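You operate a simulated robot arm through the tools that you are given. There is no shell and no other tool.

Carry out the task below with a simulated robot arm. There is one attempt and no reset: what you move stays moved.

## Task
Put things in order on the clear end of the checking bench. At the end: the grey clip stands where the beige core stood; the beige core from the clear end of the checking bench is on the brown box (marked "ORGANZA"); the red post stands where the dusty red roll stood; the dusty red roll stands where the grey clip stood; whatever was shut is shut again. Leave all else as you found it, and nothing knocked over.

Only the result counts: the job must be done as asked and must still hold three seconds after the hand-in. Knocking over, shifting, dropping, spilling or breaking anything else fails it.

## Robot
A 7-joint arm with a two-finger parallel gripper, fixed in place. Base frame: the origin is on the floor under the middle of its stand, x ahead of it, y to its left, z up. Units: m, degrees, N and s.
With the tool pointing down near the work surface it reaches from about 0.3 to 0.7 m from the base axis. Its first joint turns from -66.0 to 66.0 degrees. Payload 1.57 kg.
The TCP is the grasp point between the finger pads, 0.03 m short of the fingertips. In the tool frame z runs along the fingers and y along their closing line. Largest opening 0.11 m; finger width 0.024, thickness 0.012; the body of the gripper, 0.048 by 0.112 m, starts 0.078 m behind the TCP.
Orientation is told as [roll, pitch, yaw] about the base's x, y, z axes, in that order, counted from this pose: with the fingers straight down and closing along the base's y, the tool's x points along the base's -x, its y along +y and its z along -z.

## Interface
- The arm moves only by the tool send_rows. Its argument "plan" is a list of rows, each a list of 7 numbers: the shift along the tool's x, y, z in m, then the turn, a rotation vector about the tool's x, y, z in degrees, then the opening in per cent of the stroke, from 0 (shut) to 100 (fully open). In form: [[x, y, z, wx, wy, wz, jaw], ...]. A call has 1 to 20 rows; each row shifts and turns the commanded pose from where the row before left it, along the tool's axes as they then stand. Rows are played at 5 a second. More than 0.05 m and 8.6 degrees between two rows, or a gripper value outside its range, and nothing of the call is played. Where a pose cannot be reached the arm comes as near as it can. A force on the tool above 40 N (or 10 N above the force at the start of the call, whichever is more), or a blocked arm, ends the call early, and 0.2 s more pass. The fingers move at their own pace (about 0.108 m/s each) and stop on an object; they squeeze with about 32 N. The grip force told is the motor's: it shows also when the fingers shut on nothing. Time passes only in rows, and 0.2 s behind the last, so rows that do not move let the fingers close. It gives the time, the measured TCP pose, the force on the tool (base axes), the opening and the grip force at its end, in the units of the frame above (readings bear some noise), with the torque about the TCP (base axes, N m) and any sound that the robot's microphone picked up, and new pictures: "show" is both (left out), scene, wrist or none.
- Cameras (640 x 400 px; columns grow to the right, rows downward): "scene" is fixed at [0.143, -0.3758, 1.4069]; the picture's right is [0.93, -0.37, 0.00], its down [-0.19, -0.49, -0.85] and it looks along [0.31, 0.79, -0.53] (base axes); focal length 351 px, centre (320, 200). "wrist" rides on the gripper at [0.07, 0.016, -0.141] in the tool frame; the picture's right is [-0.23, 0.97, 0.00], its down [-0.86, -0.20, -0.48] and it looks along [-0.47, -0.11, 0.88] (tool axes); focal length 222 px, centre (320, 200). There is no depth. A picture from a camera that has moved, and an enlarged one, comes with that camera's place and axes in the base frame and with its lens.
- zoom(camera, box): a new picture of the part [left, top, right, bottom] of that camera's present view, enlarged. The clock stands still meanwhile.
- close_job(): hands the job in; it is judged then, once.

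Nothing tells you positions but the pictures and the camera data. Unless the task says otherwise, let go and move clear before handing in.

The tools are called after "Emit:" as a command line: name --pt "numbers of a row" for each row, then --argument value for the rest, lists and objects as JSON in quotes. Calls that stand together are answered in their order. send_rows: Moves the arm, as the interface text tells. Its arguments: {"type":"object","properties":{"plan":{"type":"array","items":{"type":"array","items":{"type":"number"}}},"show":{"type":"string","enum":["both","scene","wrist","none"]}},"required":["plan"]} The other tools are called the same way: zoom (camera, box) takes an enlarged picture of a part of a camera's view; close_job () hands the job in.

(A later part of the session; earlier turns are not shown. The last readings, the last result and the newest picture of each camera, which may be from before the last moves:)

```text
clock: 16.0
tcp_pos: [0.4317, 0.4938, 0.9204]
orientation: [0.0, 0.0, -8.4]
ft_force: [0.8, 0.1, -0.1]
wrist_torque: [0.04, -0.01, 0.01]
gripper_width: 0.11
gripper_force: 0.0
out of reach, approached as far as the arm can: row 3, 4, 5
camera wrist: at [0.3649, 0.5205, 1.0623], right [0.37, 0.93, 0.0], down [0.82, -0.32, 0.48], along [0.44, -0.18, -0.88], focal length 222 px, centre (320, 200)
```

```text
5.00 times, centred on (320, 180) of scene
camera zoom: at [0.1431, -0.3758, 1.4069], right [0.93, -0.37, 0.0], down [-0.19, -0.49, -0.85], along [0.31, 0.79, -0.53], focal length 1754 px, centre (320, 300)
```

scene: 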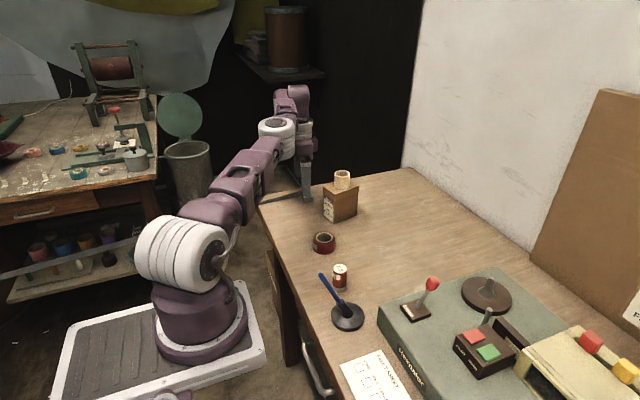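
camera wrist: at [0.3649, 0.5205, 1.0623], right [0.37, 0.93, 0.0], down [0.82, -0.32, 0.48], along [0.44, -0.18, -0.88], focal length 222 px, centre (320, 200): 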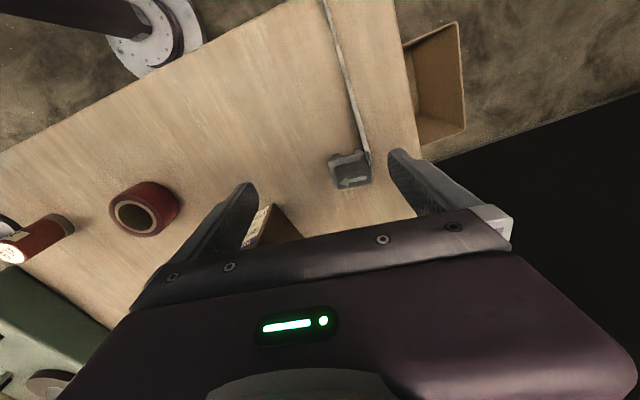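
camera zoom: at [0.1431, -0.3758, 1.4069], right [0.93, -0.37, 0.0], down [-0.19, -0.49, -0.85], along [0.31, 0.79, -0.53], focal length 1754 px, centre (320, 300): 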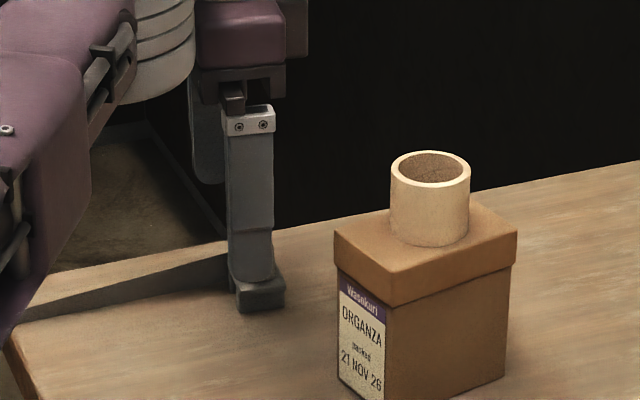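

That pose hit the reach limit at r≈0.656 with this yaw. I'll back off and turn the tool so it closes on the knob's thin sides (yaw ≈ +81.5°), which is nearer the arm's own azimuth and may reach further.

Emit:
send_rows --pt "0.0112 -0.027 -0.02 0 0 0 100" --pt "0.0112 -0.027 -0.02 0 0 0 100" --pt "0 0 0 0 0 -8.2 100" --pt "0 0 0 0 0 -8.2 100" --pt "0 0 0 0 0 -8.2 100" --pt "0 0 0 0 0 -8.2 80" --pt "0 0 0 0 0 -8.2 80" --pt "0 0 0 0 0 -8.2 80" --pt "0 0 0 0 0 -8.2 80" --pt "0 0 0 0 0 -8.2 80" --pt "0 0 0 0 0 -8.2 80" --pt "0 0 0 0 0 -8.2 80" --pt "0 0 0 0 0 -8.2 80" --show "both"

```text
clock: 18.8
tcp_pos: [0.399, 0.4439, 0.9598]
orientation: [0.0, 0.0, 81.7]
ft_force: [-0.5, -0.2, 0.6]
wrist_torque: [0.01, -0.01, 0.0]
gripper_width: 0.0878
gripper_force: 0.1
camera wrist: at [0.3749, 0.3768, 1.1018], right [-0.93, 0.36, 0.0], down [0.32, 0.82, 0.48], along [0.17, 0.45, -0.88], focal length 222 px, centre (320, 200)
```

scene: 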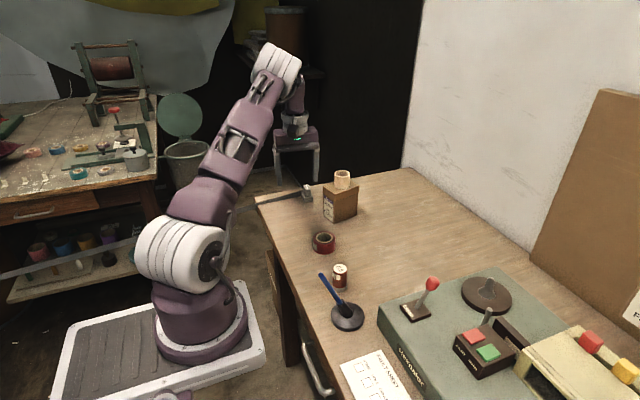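
wrist: 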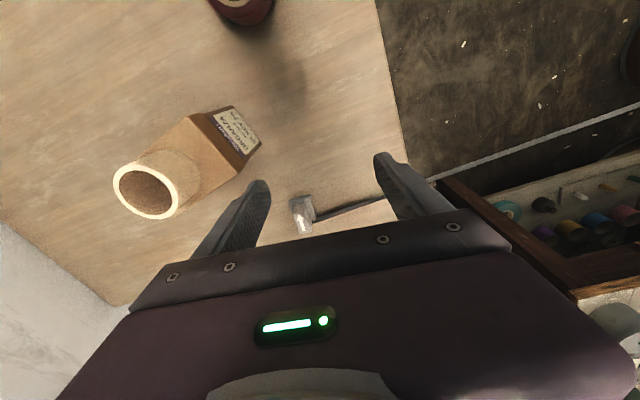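

The clip is in view with this orientation. I'm approaching the pre-grasp point above it and checking reach.

Emit:
send_rows --pt "-0.0251 -0.0145 0.015 0 0 0 80" --pt "-0.0251 -0.0145 0.015 0 0 0 80" --pt "-0.0251 -0.0145 0.02 0 0 0 80" --show "both"

Emit:
zoom --camera "wrist" --box '[270, 130, 370, 220]'

```text
clock: 19.6
tcp_pos: [0.4416, 0.4825, 0.9329]
orientation: [0.0, -0.1, 81.8]
ft_force: [1.1, 0.4, -0.9]
wrist_torque: [-0.02, 0.01, -0.01]
gripper_width: 0.0882
gripper_force: 0.1
out of reach, approached as far as the arm can: row 2, 3
camera wrist: at [0.4163, 0.4155, 1.075], right [-0.93, 0.36, 0.0], down [0.32, 0.82, 0.48], along [0.17, 0.45, -0.88], focal length 222 px, centre (320, 200)
```

scene: 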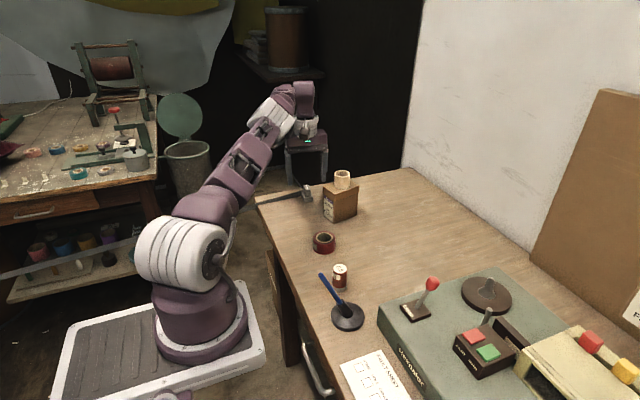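
wrist: 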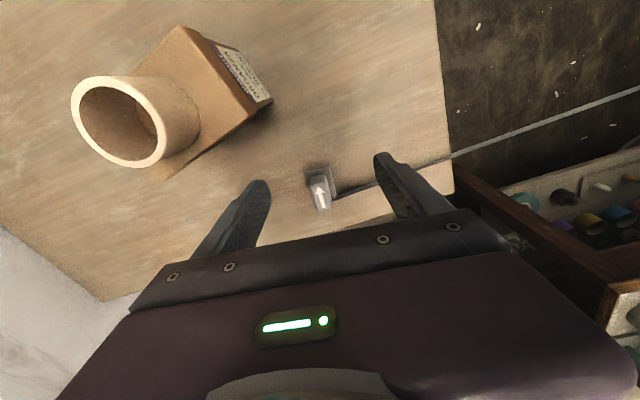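

```text
4.44 times, centred on (320, 175) of wrist
camera zoom: at [0.4163, 0.4155, 1.075], right [-0.93, 0.36, 0.0], down [0.32, 0.82, 0.48], along [0.17, 0.45, -0.88], focal length 987 px, centre (320, 311)
```

zoom: 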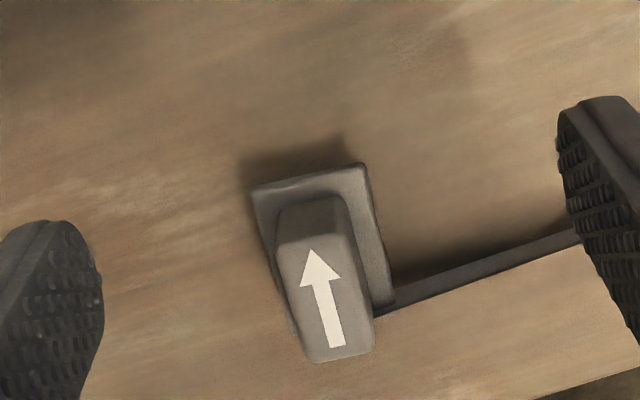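

The reach limit is again about 0.655 m with the tool straight down. Tilting the fingers outward about 15° around the closing axis keeps the pads parallel to the knob's sides and gains about 5 cm, so I'll tilt and approach.

Emit:
send_rows --pt "0 0 0 0 -7.5 0 80" --pt "0 0 0 0 -7.5 0 80" --pt "-0.0095 -0.0048 0.017 0 0 0 80" --pt "-0.0095 -0.0048 0.017 0 0 0 80" --show "both"

Emit:
zoom --camera "wrist" --box '[260, 130, 380, 220]'

Emit:
zoom --camera "scene" --box '[270, 140, 370, 220]'

```text
clock: 20.6
tcp_pos: [0.4555, 0.5087, 0.9049]
orientation: [0.1, -15.2, 81.7]
ft_force: [0.2, -1.7, -0.9]
wrist_torque: [-0.01, -0.01, -0.03]
gripper_width: 0.088
gripper_force: 0.1
camera wrist: at [0.4236, 0.407, 1.0249], right [-0.93, 0.36, 0.06], down [0.3, 0.67, 0.68], along [0.21, 0.66, -0.73], focal length 222 px, centre (320, 200)
```

scene: 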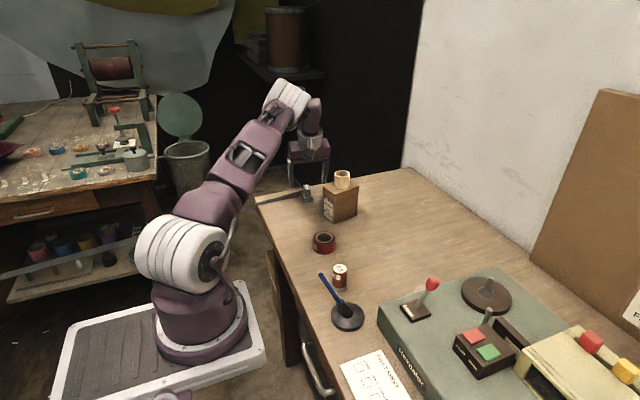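
wrist: 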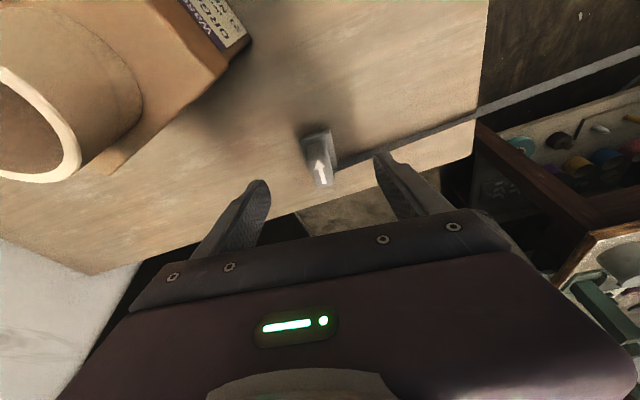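

```text
4.44 times, centred on (320, 175) of wrist
camera zoom: at [0.4236, 0.407, 1.0249], right [-0.93, 0.36, 0.06], down [0.3, 0.67, 0.68], along [0.21, 0.66, -0.73], focal length 987 px, centre (320, 311)
```

zoom: 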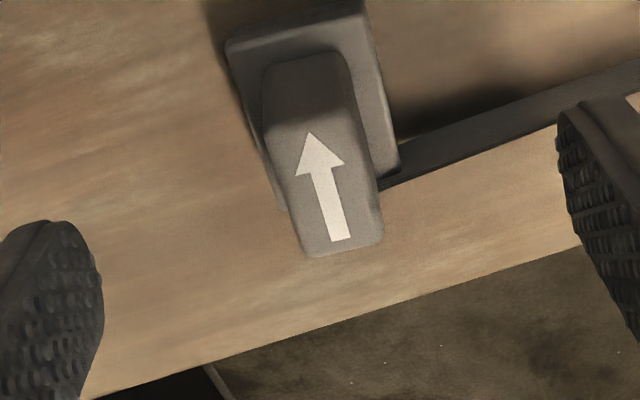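

```text
5.00 times, centred on (320, 180) of scene
camera zoom: at [0.143, -0.3758, 1.4069], right [0.93, -0.37, 0.0], down [-0.19, -0.49, -0.85], along [0.31, 0.79, -0.53], focal length 1754 px, centre (320, 300)
```

zoom: 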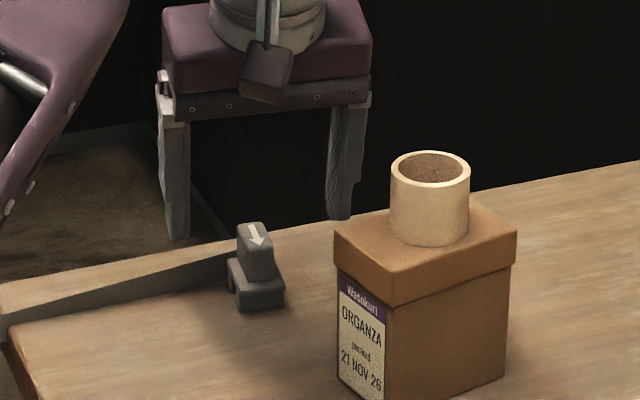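

The tilt gives enough reach, and the knob centre at about (0.4553, 0.5194) sits between the fingers. I'm descending so the fingertips straddle the knob just above its base plate.

Emit:
send_rows --pt "0.0014 0.0004 0.0107 0 0 0 80" --pt "0.0014 0.0004 0.0107 0 0 0 80" --pt "0.0014 0.0004 0.0107 0 0 0 80" --show "wrist"

Emit:
zoom --camera "scene" --box '[280, 150, 360, 210]'

Emit:
zoom --camera "wrist" --box '[260, 130, 380, 230]'

```text
clock: 21.4
tcp_pos: [0.4549, 0.5111, 0.8725]
orientation: [0.0, -15.0, 81.6]
ft_force: [0.1, -0.1, 0.2]
wrist_torque: [-0.02, 0.02, -0.02]
gripper_width: 0.088
gripper_force: 0.1
camera wrist: at [0.4238, 0.411, 0.9921], right [-0.93, 0.36, 0.06], down [0.3, 0.67, 0.68], along [0.21, 0.65, -0.73], focal length 222 px, centre (320, 200)
```

wrist: 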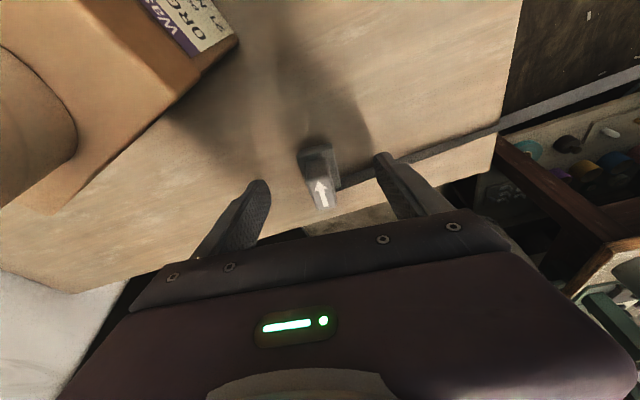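

```text
6.67 times, centred on (320, 180) of scene
camera zoom: at [0.143, -0.3758, 1.4069], right [0.93, -0.37, 0.0], down [-0.19, -0.49, -0.85], along [0.31, 0.79, -0.53], focal length 2338 px, centre (320, 333)
```

zoom: 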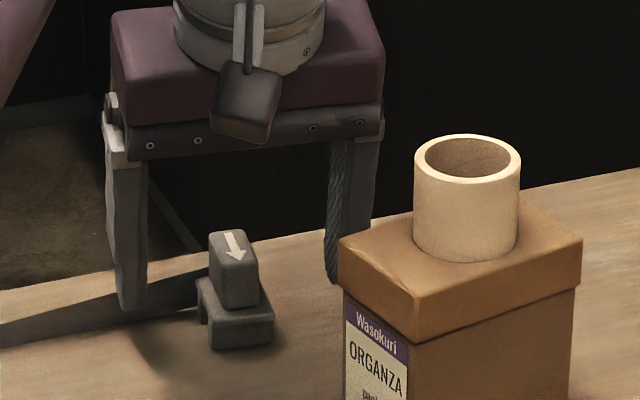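

```text
4.00 times, centred on (320, 180) of wrist
camera zoom: at [0.4238, 0.411, 0.9921], right [-0.93, 0.36, 0.06], down [0.3, 0.67, 0.68], along [0.21, 0.65, -0.73], focal length 888 px, centre (320, 280)
```

zoom: 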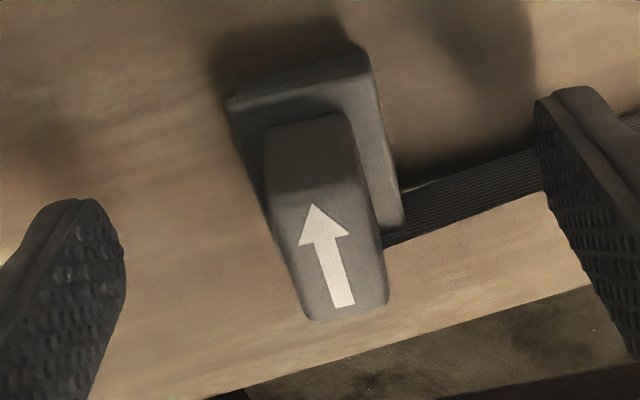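

The knob is centred between the fingertips, and they're clear of both the plate and the strap. I'm closing on it.

Emit:
send_rows --pt "0 0 0 0 0 0 40" --pt "0 0 0 0 0 0 20" --pt "0 0 0 0 0 0 8" --pt "0 0 0 0 0 0 8" --show "wrist"

Emit:
zoom --camera "scene" --box '[280, 150, 360, 210]'

Emit:
zoom --camera "wrist" --box '[260, 130, 380, 230]'

```text
clock: 22.4
tcp_pos: [0.4551, 0.5121, 0.8736]
orientation: [0.1, -15.0, 81.7]
ft_force: [0.2, 0.4, 1.1]
wrist_torque: [-0.01, -0.01, -0.03]
gripper_width: 0.0168
gripper_force: 31.2
camera wrist: at [0.4238, 0.4109, 0.9924], right [-0.93, 0.36, 0.06], down [0.3, 0.67, 0.68], along [0.21, 0.65, -0.73], focal length 222 px, centre (320, 200)
```

wrist: 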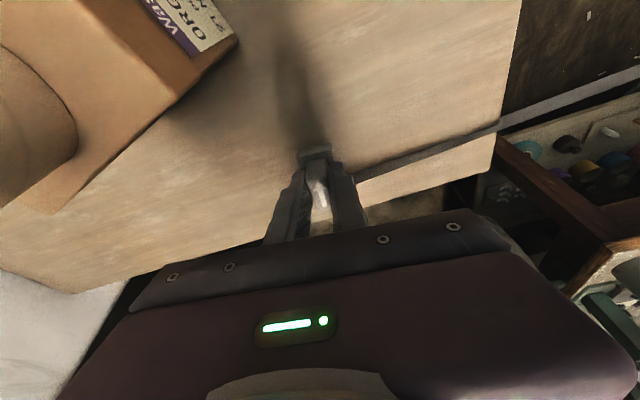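

```text
6.67 times, centred on (320, 180) of scene
camera zoom: at [0.143, -0.3758, 1.4069], right [0.93, -0.37, 0.0], down [-0.19, -0.49, -0.85], along [0.31, 0.79, -0.53], focal length 2338 px, centre (320, 333)
```

zoom: 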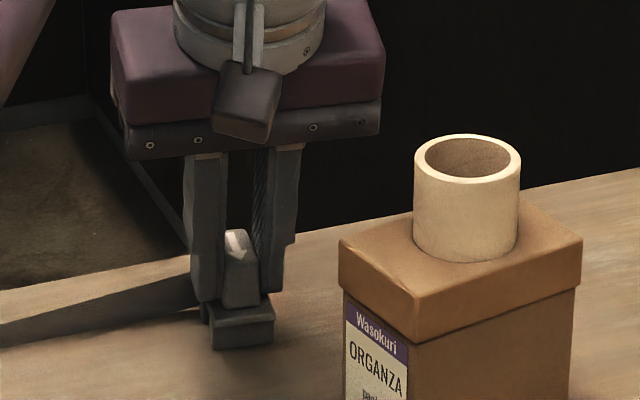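

```text
4.00 times, centred on (320, 180) of wrist
camera zoom: at [0.4238, 0.4109, 0.9924], right [-0.93, 0.36, 0.06], down [0.3, 0.67, 0.68], along [0.21, 0.65, -0.73], focal length 888 px, centre (320, 280)
```

zoom: 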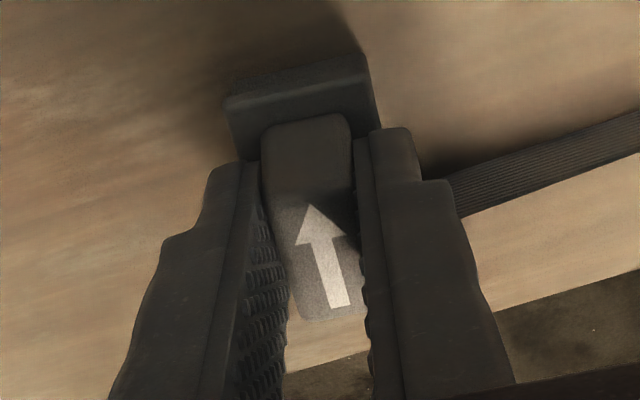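

The clip is gripped with an opening of 16.8 mm. I'll slide it gently along its arrow, level with the bench, and watch the forces.

Emit:
send_rows --pt "0.0019 0 -0.0005 0 0 0 8" --pt "0.0019 0 -0.0005 0 0 0 8" --pt "0.0019 0 -0.0005 0 0 0 8" --show "none"

Emit:
zoom --camera "wrist" --box '[260, 130, 380, 230]'

Emit:
zoom --camera "scene" --box '[280, 150, 360, 210]'

```text
clock: 23.2
tcp_pos: [0.4529, 0.5065, 0.8735]
orientation: [-0.1, -15.1, 81.7]
ft_force: [0.5, 3.2, 7.3]
wrist_torque: [0.21, 0.11, -0.07]
gripper_width: 0.0165
gripper_force: 31.8
```

```text
4.00 times, centred on (320, 180) of wrist
camera zoom: at [0.4222, 0.406, 0.992], right [-0.93, 0.36, 0.06], down [0.3, 0.66, 0.69], along [0.21, 0.66, -0.73], focal length 888 px, centre (320, 280)
```

zoom: 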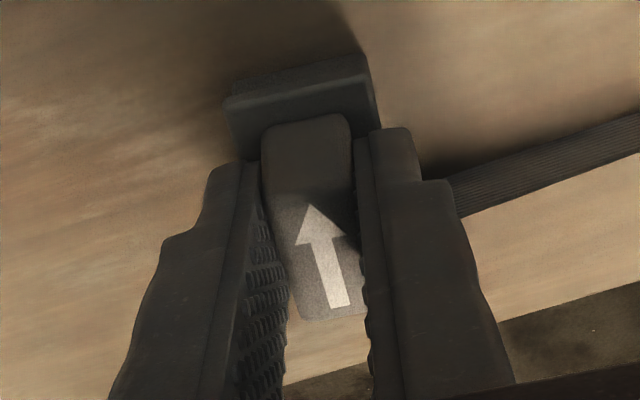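

```text
6.67 times, centred on (320, 180) of scene
camera zoom: at [0.1429, -0.3758, 1.4069], right [0.93, -0.37, 0.0], down [-0.19, -0.49, -0.85], along [0.31, 0.79, -0.53], focal length 2338 px, centre (320, 333)
```

zoom: 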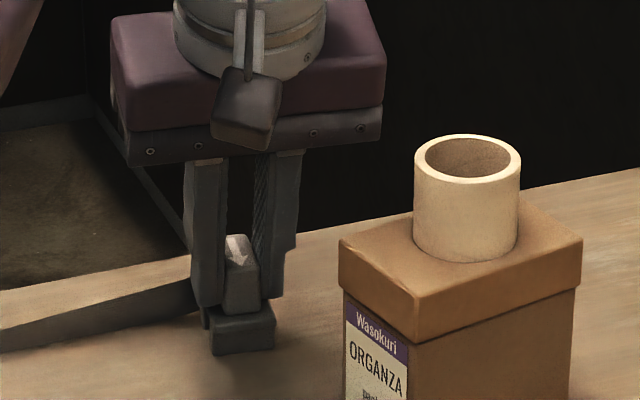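

The clip slid about 5.5 mm with only light bench friction, and the strap seems to follow it so far. I'll continue along the arrow with a slight upward relief.

Emit:
send_rows --pt "0.0024 0 -0.0012 0 0 0 8" --pt "0.0029 0 -0.0008 0 0 0 8" --pt "0.0029 0 -0.0008 0 0 0 8" --pt "0.0029 0 -0.0008 0 0 0 8" --show "scene"

Emit:
zoom --camera "wrist" --box '[240, 110, 420, 250]'

Emit:
zoom --camera "scene" --box '[240, 150, 360, 230]'

```text
clock: 24.2
tcp_pos: [0.4516, 0.4944, 0.873]
orientation: [0.1, -14.9, 81.7]
ft_force: [0.3, 1.9, 4.0]
wrist_torque: [0.17, -0.01, 0.01]
gripper_width: 0.0165
gripper_force: 32.0
```

scene: 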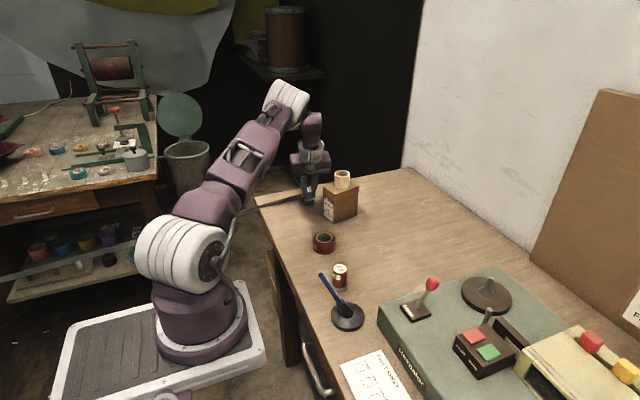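

```text
2.86 times, centred on (330, 180) of wrist
camera zoom: at [0.4207, 0.3936, 0.9923], right [-0.93, 0.36, 0.06], down [0.3, 0.67, 0.68], along [0.21, 0.65, -0.73], focal length 635 px, centre (291, 257)
```

zoom: 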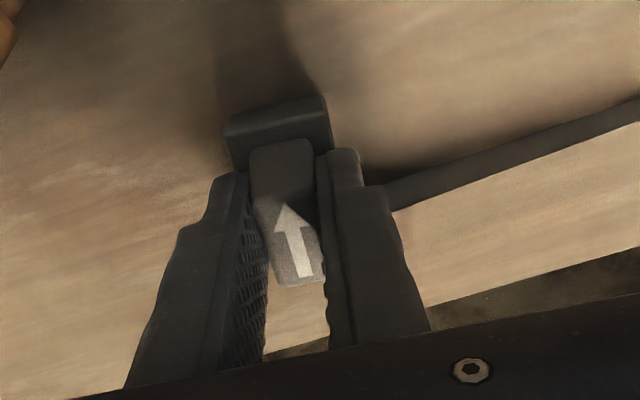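

```text
5.00 times, centred on (300, 190) of scene
camera zoom: at [0.143, -0.3758, 1.4069], right [0.93, -0.37, 0.0], down [-0.19, -0.49, -0.85], along [0.31, 0.79, -0.53], focal length 1754 px, centre (420, 250)
```

zoom: 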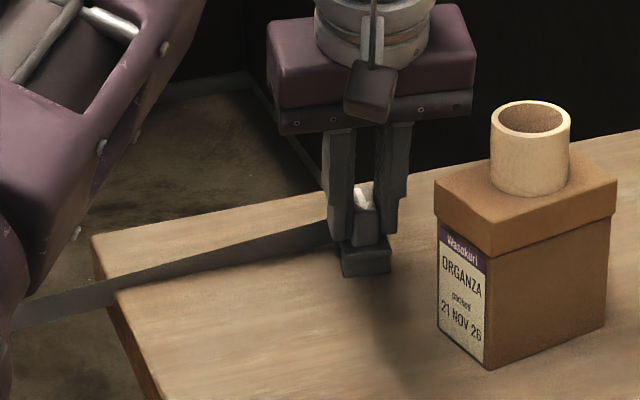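

The clip has moved about 17 mm along the arrow and the strap end still follows, with almost no tension. I'll look closely at how the strap is attached now.

Emit:
zoom --camera "scene" --box '[285, 180, 325, 205]'

Emit:
zoom --camera "wrist" --box '[300, 150, 380, 200]'

Emit:
zoom --camera "wrist" --box '[400, 60, 640, 210]'

Emit:
zoom --camera "scene" --box '[230, 180, 310, 240]'

```text
16.00 times, centred on (305, 192) of scene
camera zoom: at [0.143, -0.3758, 1.4069], right [0.93, -0.37, 0.0], down [-0.19, -0.49, -0.85], along [0.31, 0.79, -0.53], focal length 5612 px, centre (560, 320)
```

zoom: 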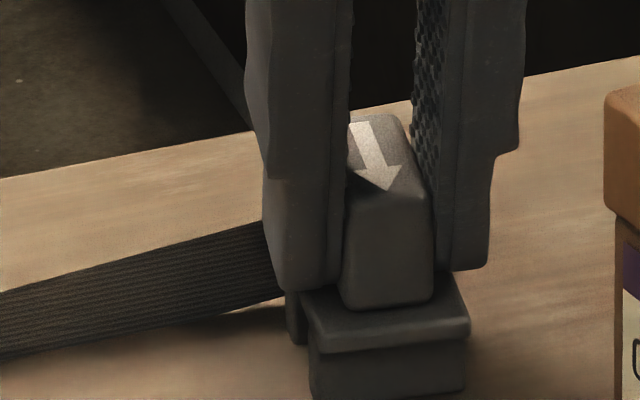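

```text
8.00 times, centred on (340, 175) of wrist
camera zoom: at [0.4207, 0.3936, 0.9923], right [-0.93, 0.36, 0.06], down [0.3, 0.67, 0.68], along [0.21, 0.65, -0.73], focal length 1777 px, centre (160, 400)
```

zoom: 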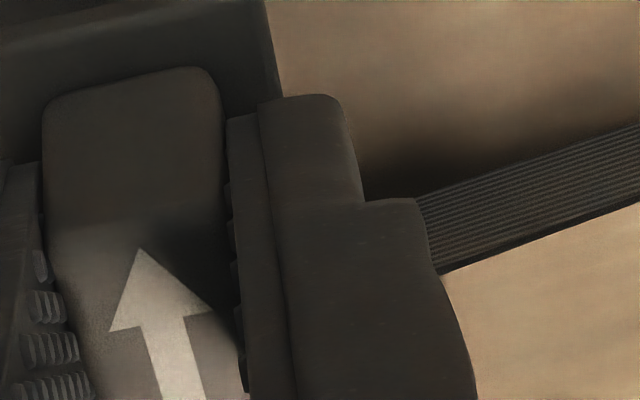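

```text
2.67 times, centred on (520, 135) of wrist
camera zoom: at [0.4207, 0.3936, 0.9923], right [-0.93, 0.36, 0.06], down [0.3, 0.67, 0.68], along [0.21, 0.65, -0.73], focal length 592 px, centre (-213, 373)
```

zoom: 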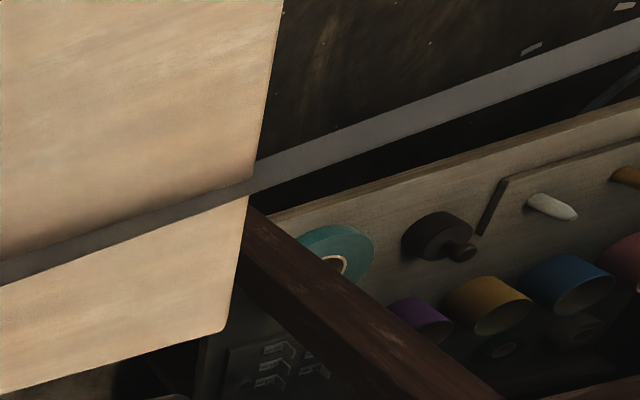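

```text
6.67 times, centred on (270, 210) of scene
camera zoom: at [0.143, -0.3758, 1.4069], right [0.93, -0.37, 0.0], down [-0.19, -0.49, -0.85], along [0.31, 0.79, -0.53], focal length 2338 px, centre (653, 133)
```

zoom: 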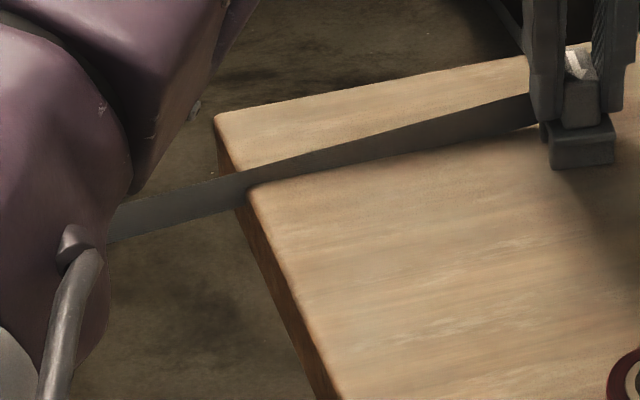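

The strap looks like a plain straight band running to the clip from the far left. I'll lift a few mm off the bench to feel any tension in it.

Emit:
send_rows --pt "-0.0008 0 -0.0029 0 0 0 8" --pt "-0.0008 0 -0.0029 0 0 0 8" --pt "0 0 0 0 0 0 8" --show "none"

Emit:
zoom --camera "scene" --box '[285, 170, 325, 205]'

```text
clock: 25.0
tcp_pos: [0.4522, 0.4944, 0.8793]
orientation: [0.0, -15.0, 81.7]
ft_force: [0.7, -0.5, -0.6]
wrist_torque: [-0.02, -0.04, 0.02]
gripper_width: 0.0168
gripper_force: 31.7
```

```text
11.43 times, centred on (305, 188) of scene
camera zoom: at [0.143, -0.3758, 1.4069], right [0.93, -0.37, 0.0], down [-0.19, -0.49, -0.85], along [0.31, 0.79, -0.53], focal length 4009 px, centre (491, 343)
```

zoom: 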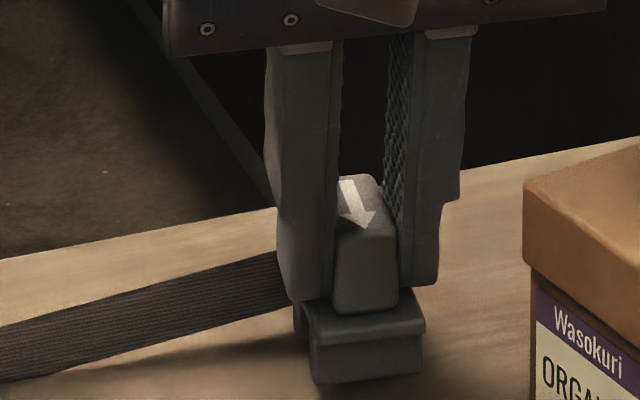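

The clip lifts freely at about 60 g with no noticeable strap pull. I'll move it up and inward, keeping away from the box and core, while watching for strap tension or any click.

Emit:
send_rows --pt "0.0148 0.0178 -0.025 0 0 0 8" --pt "0.0148 0.0178 -0.025 0 0 0 8" --pt "0.0148 0.0178 -0.025 0 0 0 8" --show "both"

```text
clock: 25.8
tcp_pos: [0.3897, 0.44, 0.94]
orientation: [0.0, -15.0, 81.8]
ft_force: [0.3, 0.7, -0.5]
wrist_torque: [0.0, 0.03, 0.01]
gripper_width: 0.0166
gripper_force: 32.0
camera wrist: at [0.3589, 0.3394, 1.0599], right [-0.93, 0.36, 0.06], down [0.3, 0.67, 0.68], along [0.21, 0.65, -0.73], focal length 222 px, centre (320, 200)
```

scene: 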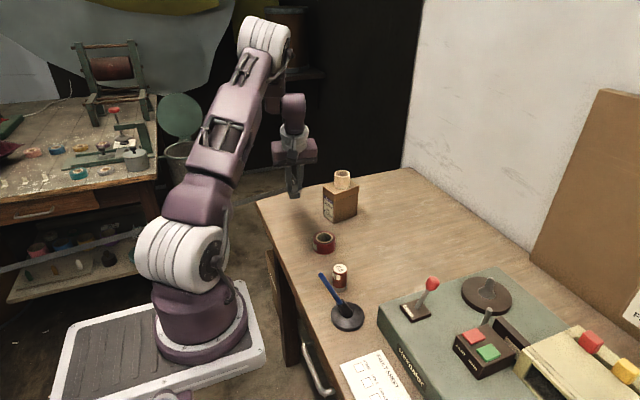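
wrist: 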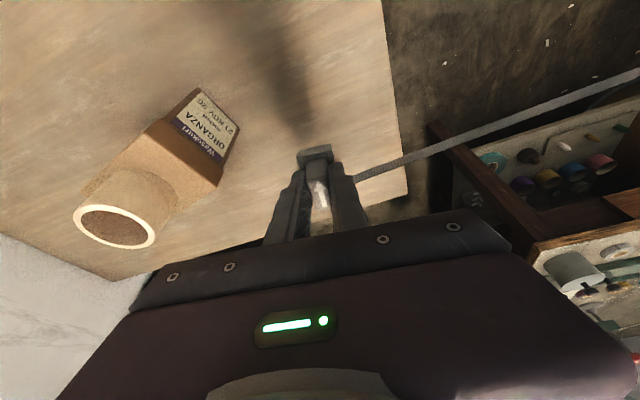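

The strap is still attached to the clip and following with no measurable tension. I'll zoom in on the joint now that the clip is in the air.

Emit:
zoom --camera "scene" --box '[270, 165, 320, 205]'

Emit:
zoom --camera "wrist" --box '[290, 130, 420, 220]'

Emit:
zoom --camera "scene" --box '[0, 200, 160, 300]'

```text
10.00 times, centred on (295, 185) of scene
camera zoom: at [0.143, -0.3758, 1.4069], right [0.93, -0.37, 0.0], down [-0.19, -0.49, -0.85], along [0.31, 0.79, -0.53], focal length 3508 px, centre (570, 350)
```

zoom: 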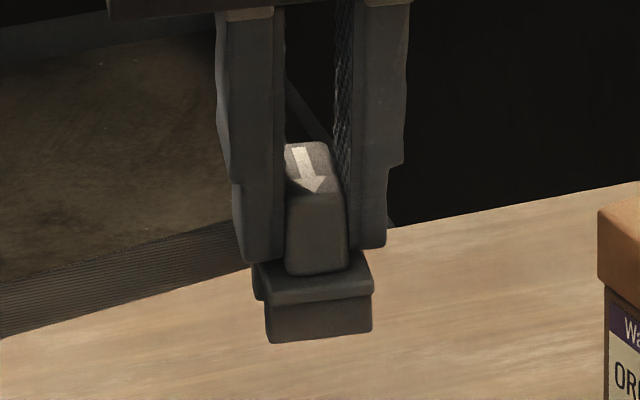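

```text
4.44 times, centred on (355, 175) of wrist
camera zoom: at [0.3589, 0.3394, 1.0599], right [-0.93, 0.36, 0.06], down [0.3, 0.67, 0.68], along [0.21, 0.65, -0.73], focal length 987 px, centre (164, 311)
```

zoom: 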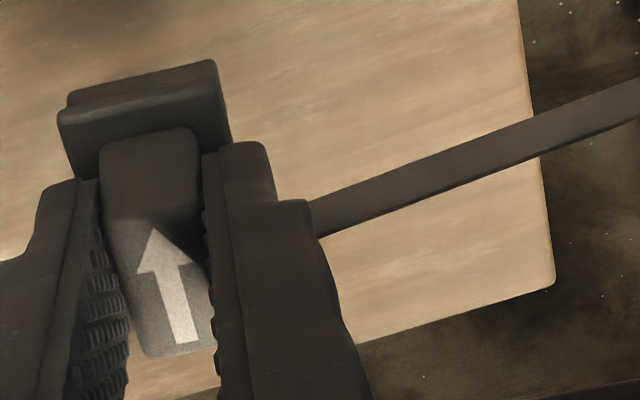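

```text
4.00 times, centred on (80, 250) of scene
camera zoom: at [0.143, -0.3758, 1.4069], right [0.93, -0.37, 0.0], down [-0.19, -0.49, -0.85], along [0.31, 0.79, -0.53], focal length 1403 px, centre (1280, 0)
```

zoom: 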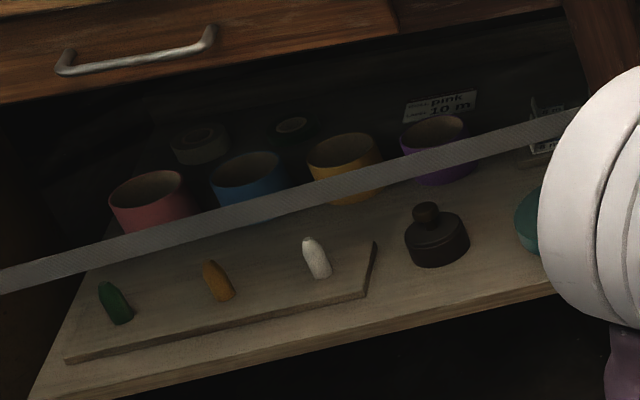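

The strap just trails the clip. I'll carry it along the arrow direction in stages, watching for tension as the strap pays out.

Emit:
send_rows --pt "0.0311 0.0003 -0.0109 0 0 0 8" --pt "0.0311 0.0003 -0.0109 0 0 0 8" --show "scene"

```text
clock: 26.4
tcp_pos: [0.3786, 0.3751, 0.9452]
orientation: [0.0, -15.0, 81.7]
ft_force: [-0.8, 0.7, -0.4]
wrist_torque: [-0.01, -0.04, 0.02]
gripper_width: 0.0167
gripper_force: 31.6
```

scene: 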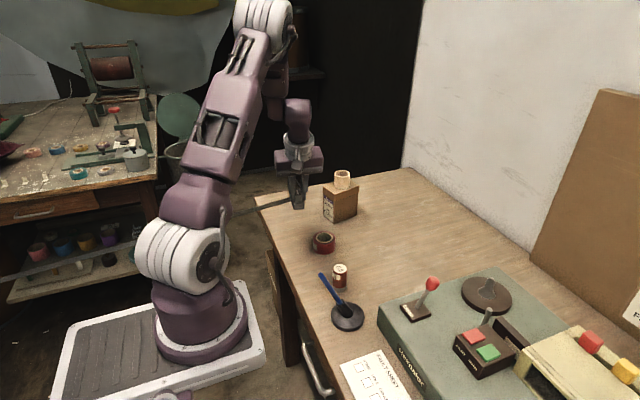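

There's still no meaningful pull. I'm continuing toward the core's old spot.

Emit:
send_rows --pt "0.0311 0.0003 -0.0109 0 0 0 8" --pt "0.0311 0.0003 -0.0109 0 0 0 8" --show "both"

```text
clock: 27.0
tcp_pos: [0.3692, 0.3108, 0.9503]
orientation: [0.0, -15.0, 81.7]
ft_force: [0.1, -1.0, -0.4]
wrist_torque: [-0.04, -0.01, -0.02]
gripper_width: 0.0167
gripper_force: 31.8
camera wrist: at [0.3379, 0.2096, 1.0692], right [-0.93, 0.36, 0.06], down [0.3, 0.67, 0.68], along [0.21, 0.65, -0.73], focal length 222 px, centre (320, 200)
```

scene: 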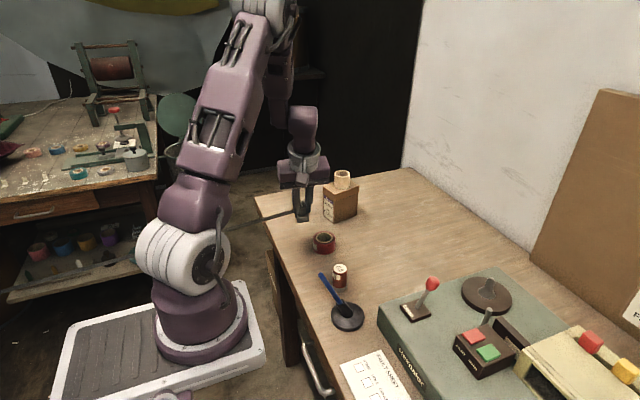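
wrist: 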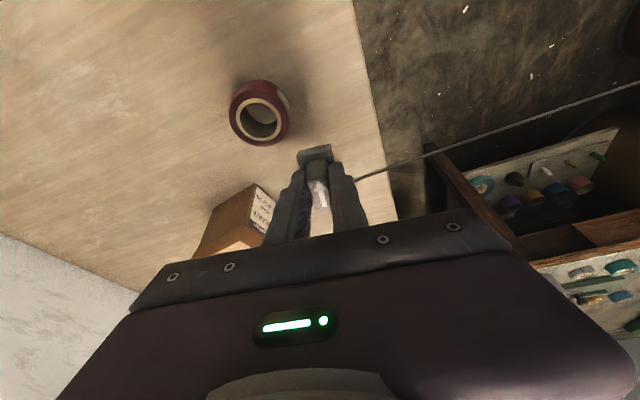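

The strap pays out freely to a distant anchor, still with no tension. I'm continuing toward the core's old spot, passing about 4 cm above the roll.

Emit:
send_rows --pt "0.0239 -0.0284 -0.0043 0 0 0 8" --pt "0.0239 -0.0284 -0.0043 0 0 0 8" --pt "0.0239 -0.0284 -0.0023 0 0 0 8" --show "both"

```text
clock: 27.8
tcp_pos: [0.4435, 0.2275, 0.9413]
orientation: [0.0, -15.1, 81.9]
ft_force: [-1.2, -0.6, -0.1]
wrist_torque: [0.01, -0.01, 0.0]
gripper_width: 0.0166
gripper_force: 31.5
camera wrist: at [0.4122, 0.1265, 1.0611], right [-0.93, 0.36, 0.06], down [0.3, 0.67, 0.68], along [0.2, 0.66, -0.73], focal length 222 px, centre (320, 200)
```

scene: 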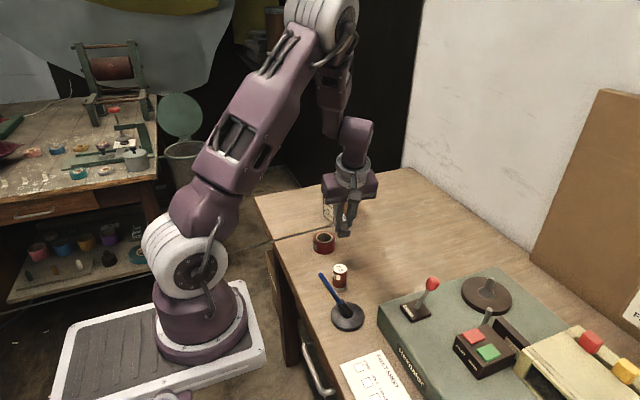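
wrist: 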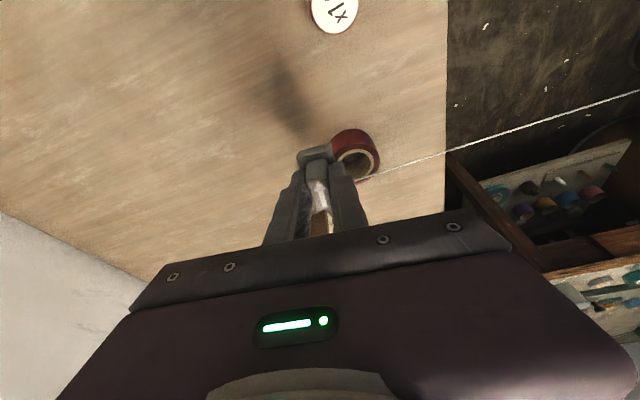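

The strap now appears edge-on, and there may be a hint of pull in -x (-1.2 N). I'll check the strap and its surroundings.

Emit:
zoom --camera "scene" --box '[220, 190, 380, 290]'

Emit:
zoom --camera "scene" --box '[0, 200, 200, 325]'

Emit:
zoom --camera "wrist" --box '[290, 80, 640, 220]'

```text
4.00 times, centred on (300, 240) of scene
camera zoom: at [0.1431, -0.3758, 1.4069], right [0.93, -0.37, 0.0], down [-0.19, -0.49, -0.85], along [0.31, 0.79, -0.53], focal length 1403 px, centre (400, 40)
```

zoom: 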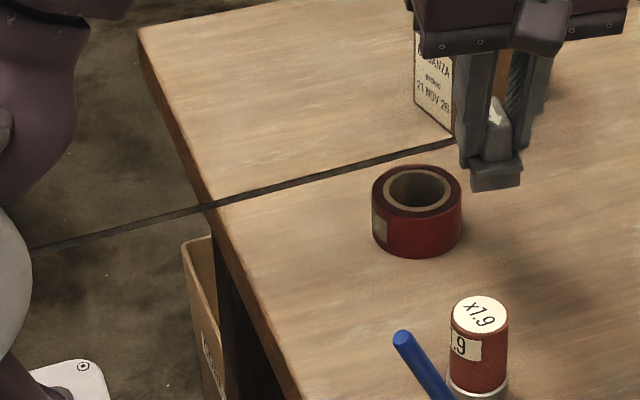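

```text
3.20 times, centred on (100, 262) of scene
camera zoom: at [0.1431, -0.3758, 1.4069], right [0.93, -0.37, 0.0], down [-0.19, -0.49, -0.85], along [0.31, 0.79, -0.53], focal length 1122 px, centre (1024, 0)
```

zoom: 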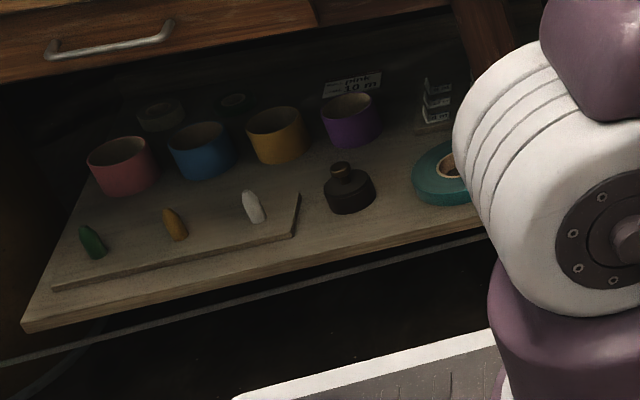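

```text
1.83 times, centred on (465, 150) of wrist
camera zoom: at [0.4122, 0.1265, 1.0611], right [-0.93, 0.36, 0.06], down [0.3, 0.67, 0.68], along [0.2, 0.66, -0.73], focal length 406 px, centre (55, 291)
```

zoom: 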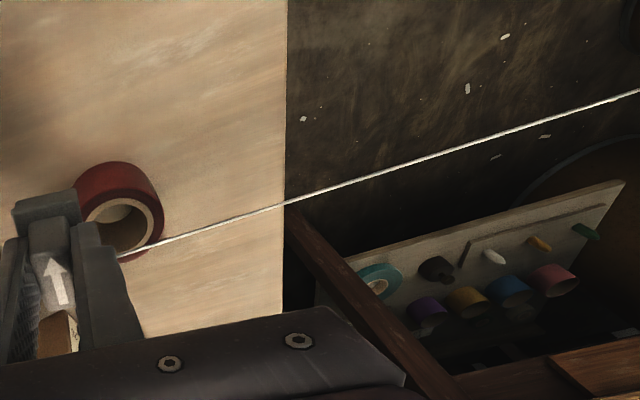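

The strap has become very thin, as if it's stretching. I'll hold still and re-read the force to see whether the tension is real.

Emit:
send_rows --pt "0 0 0 0 0 0 8" --pt "0 0 0 0 0 0 8" --show "none"

Emit:
send_rows --pt "0 0 0 0 0 0 8" --show "none"

Emit:
send_rows --pt "0 0 0 0 0 0 8" --show "none"

```text
clock: 28.4
tcp_pos: [0.442, 0.228, 0.9424]
orientation: [0.0, -14.9, 81.7]
ft_force: [0.1, -0.1, -0.4]
wrist_torque: [0.03, -0.04, 0.01]
gripper_width: 0.0168
gripper_force: 32.7
```

```text
clock: 28.8
tcp_pos: [0.443, 0.2276, 0.9409]
orientation: [0.0, -15.0, 81.8]
ft_force: [0.1, 0.2, 0.3]
wrist_torque: [0.01, -0.01, -0.02]
gripper_width: 0.0166
gripper_force: 32.1
```

```text
clock: 29.2
tcp_pos: [0.4423, 0.2276, 0.9427]
orientation: [0.0, -14.9, 81.7]
ft_force: [-0.3, -0.6, -0.6]
wrist_torque: [0.04, 0.0, 0.0]
gripper_width: 0.0167
gripper_force: 31.6
```

There's no tension, so those readings were noise. I'm moving above the core's original spot (0.4925, 0.181) to set the clip down there.

Emit:
send_rows --pt "0.0187 -0.0191 0.007 0 0 0 8" --pt "0.0187 -0.0191 0.0095 0 0 0 8" --pt "0.0187 -0.0191 0.0115 0 0 0 8" --show "both"

```text
clock: 30.0
tcp_pos: [0.4942, 0.1718, 0.9011]
orientation: [0.0, -14.9, 81.7]
ft_force: [-0.9, -0.1, -0.6]
wrist_torque: [0.02, -0.01, -0.02]
gripper_width: 0.0167
gripper_force: 31.8
camera wrist: at [0.4628, 0.0715, 1.0208], right [-0.93, 0.36, 0.06], down [0.3, 0.67, 0.68], along [0.21, 0.65, -0.73], focal length 222 px, centre (320, 200)
```

scene: 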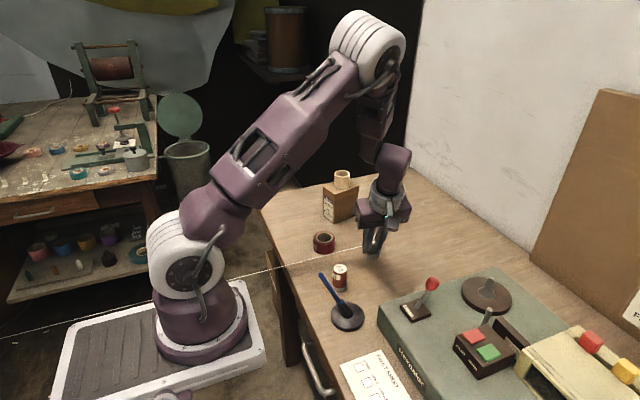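
wrist: 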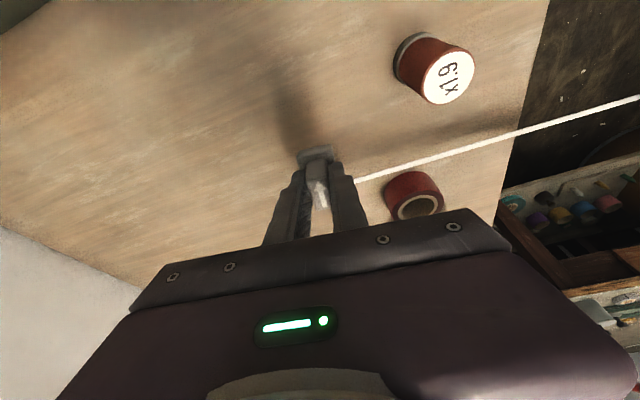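

The strap now runs across the robot's base area in the scene view. I'll look at where exactly it passes before going on.

Emit:
zoom --camera "scene" --box '[120, 220, 400, 360]'

Emit:
zoom --camera "scene" --box '[0, 260, 200, 385]'

Emit:
zoom --camera "wrist" --box '[280, 20, 560, 230]'

```text
2.29 times, centred on (260, 290) of scene
camera zoom: at [0.143, -0.3758, 1.4069], right [0.93, -0.37, 0.0], down [-0.19, -0.49, -0.85], along [0.31, 0.79, -0.53], focal length 802 px, centre (457, -6)
```

zoom: 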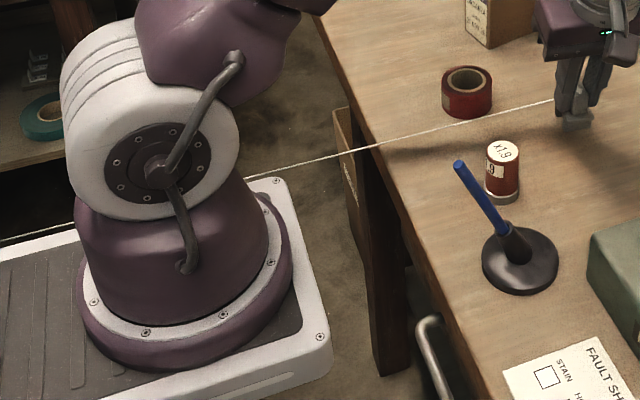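

```text
3.20 times, centred on (100, 322) of scene
camera zoom: at [0.143, -0.3758, 1.4069], right [0.93, -0.37, 0.0], down [-0.19, -0.49, -0.85], along [0.31, 0.79, -0.53], focal length 1122 px, centre (1024, -192)
```

zoom: 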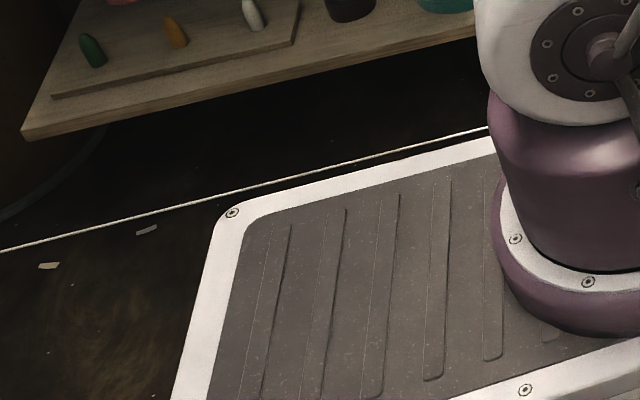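

```text
1.90 times, centred on (420, 125) of wrist
camera zoom: at [0.4628, 0.0715, 1.0208], right [-0.93, 0.36, 0.06], down [0.3, 0.67, 0.68], along [0.21, 0.65, -0.73], focal length 423 px, centre (130, 343)
```

zoom: 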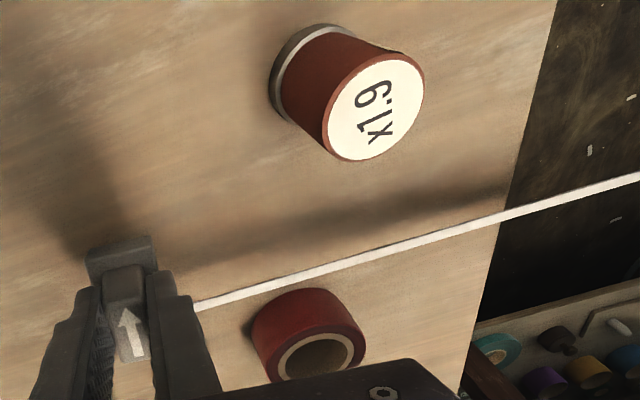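

The strap passes behind the robot and between the post and roll, without pulling on anything. I'm lowering the clip to just above the bench.

Emit:
send_rows --pt "0.0023 0 0.0087 0 0 0 8" --pt "0.0021 0 0.0077 0 0 0 8" --pt "0.0016 0 0.0058 0 0 0 8" --show "wrist"

Emit:
zoom --camera "scene" --box '[330, 215, 410, 275]'

```text
clock: 30.8
tcp_pos: [0.4939, 0.1733, 0.8773]
orientation: [0.0, -15.0, 81.7]
ft_force: [0.8, 0.0, 0.2]
wrist_torque: [-0.02, -0.04, -0.03]
gripper_width: 0.0167
gripper_force: 31.7
camera wrist: at [0.4627, 0.0717, 0.9971], right [-0.93, 0.36, 0.06], down [0.3, 0.67, 0.68], along [0.21, 0.65, -0.73], focal length 222 px, centre (320, 200)
```

wrist: 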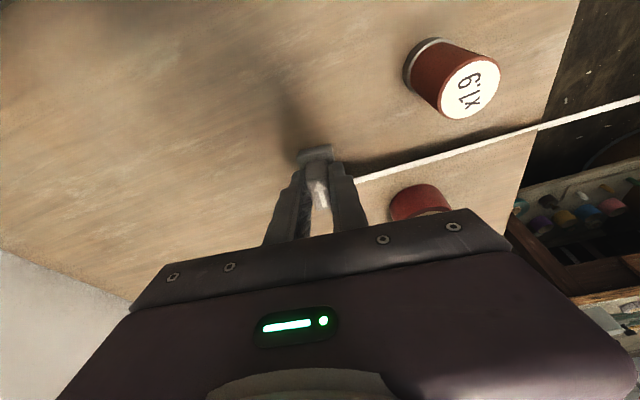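

```text
6.67 times, centred on (370, 245) of scene
camera zoom: at [0.143, -0.3758, 1.4069], right [0.93, -0.37, 0.0], down [-0.19, -0.49, -0.85], along [0.31, 0.79, -0.53], focal length 2338 px, centre (-13, -100)
```

zoom: 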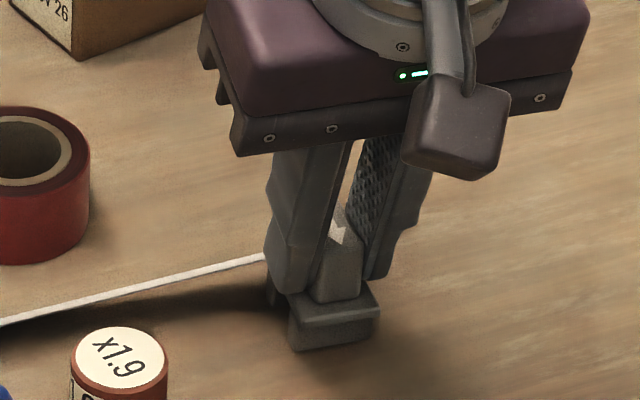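

The clip is about 3 mm above the bench. I'm stepping down gently until it touches.

Emit:
send_rows --pt "0.0004 0 0.0014 0 0 0 8" --pt "0.0004 0 0.0014 0 0 0 8" --show "none"

Emit:
zoom --camera "scene" --box '[330, 215, 410, 275]'

```text
clock: 31.4
tcp_pos: [0.4933, 0.1735, 0.8744]
orientation: [0.1, -15.1, 81.7]
ft_force: [1.2, -0.2, -0.6]
wrist_torque: [0.02, 0.02, 0.04]
gripper_width: 0.0168
gripper_force: 32.1
```

```text
6.67 times, centred on (370, 245) of scene
camera zoom: at [0.143, -0.3758, 1.4069], right [0.93, -0.37, 0.0], down [-0.19, -0.49, -0.85], along [0.31, 0.79, -0.53], focal length 2338 px, centre (-13, -100)
```

zoom: 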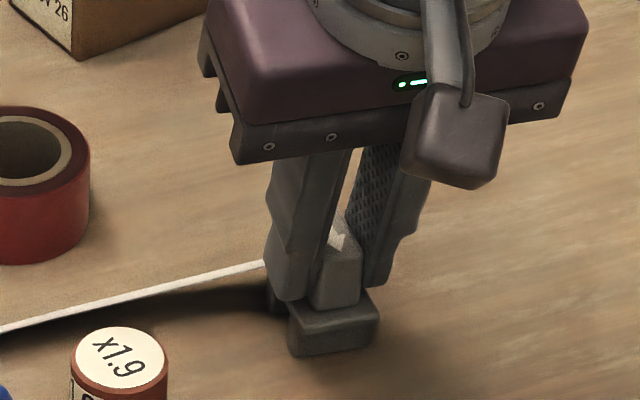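

Emit:
send_rows --pt "0.0003 0 0.001 0 0 0 8" --pt "0.0003 0 0.001 0 0 0 8" --show "none"

```text
clock: 32.0
tcp_pos: [0.493, 0.1726, 0.8728]
orientation: [-0.1, -15.0, 81.7]
ft_force: [-1.9, -3.3, 14.9]
wrist_torque: [-0.07, 0.15, 0.03]
gripper_width: 0.0168
gripper_force: 31.6
```

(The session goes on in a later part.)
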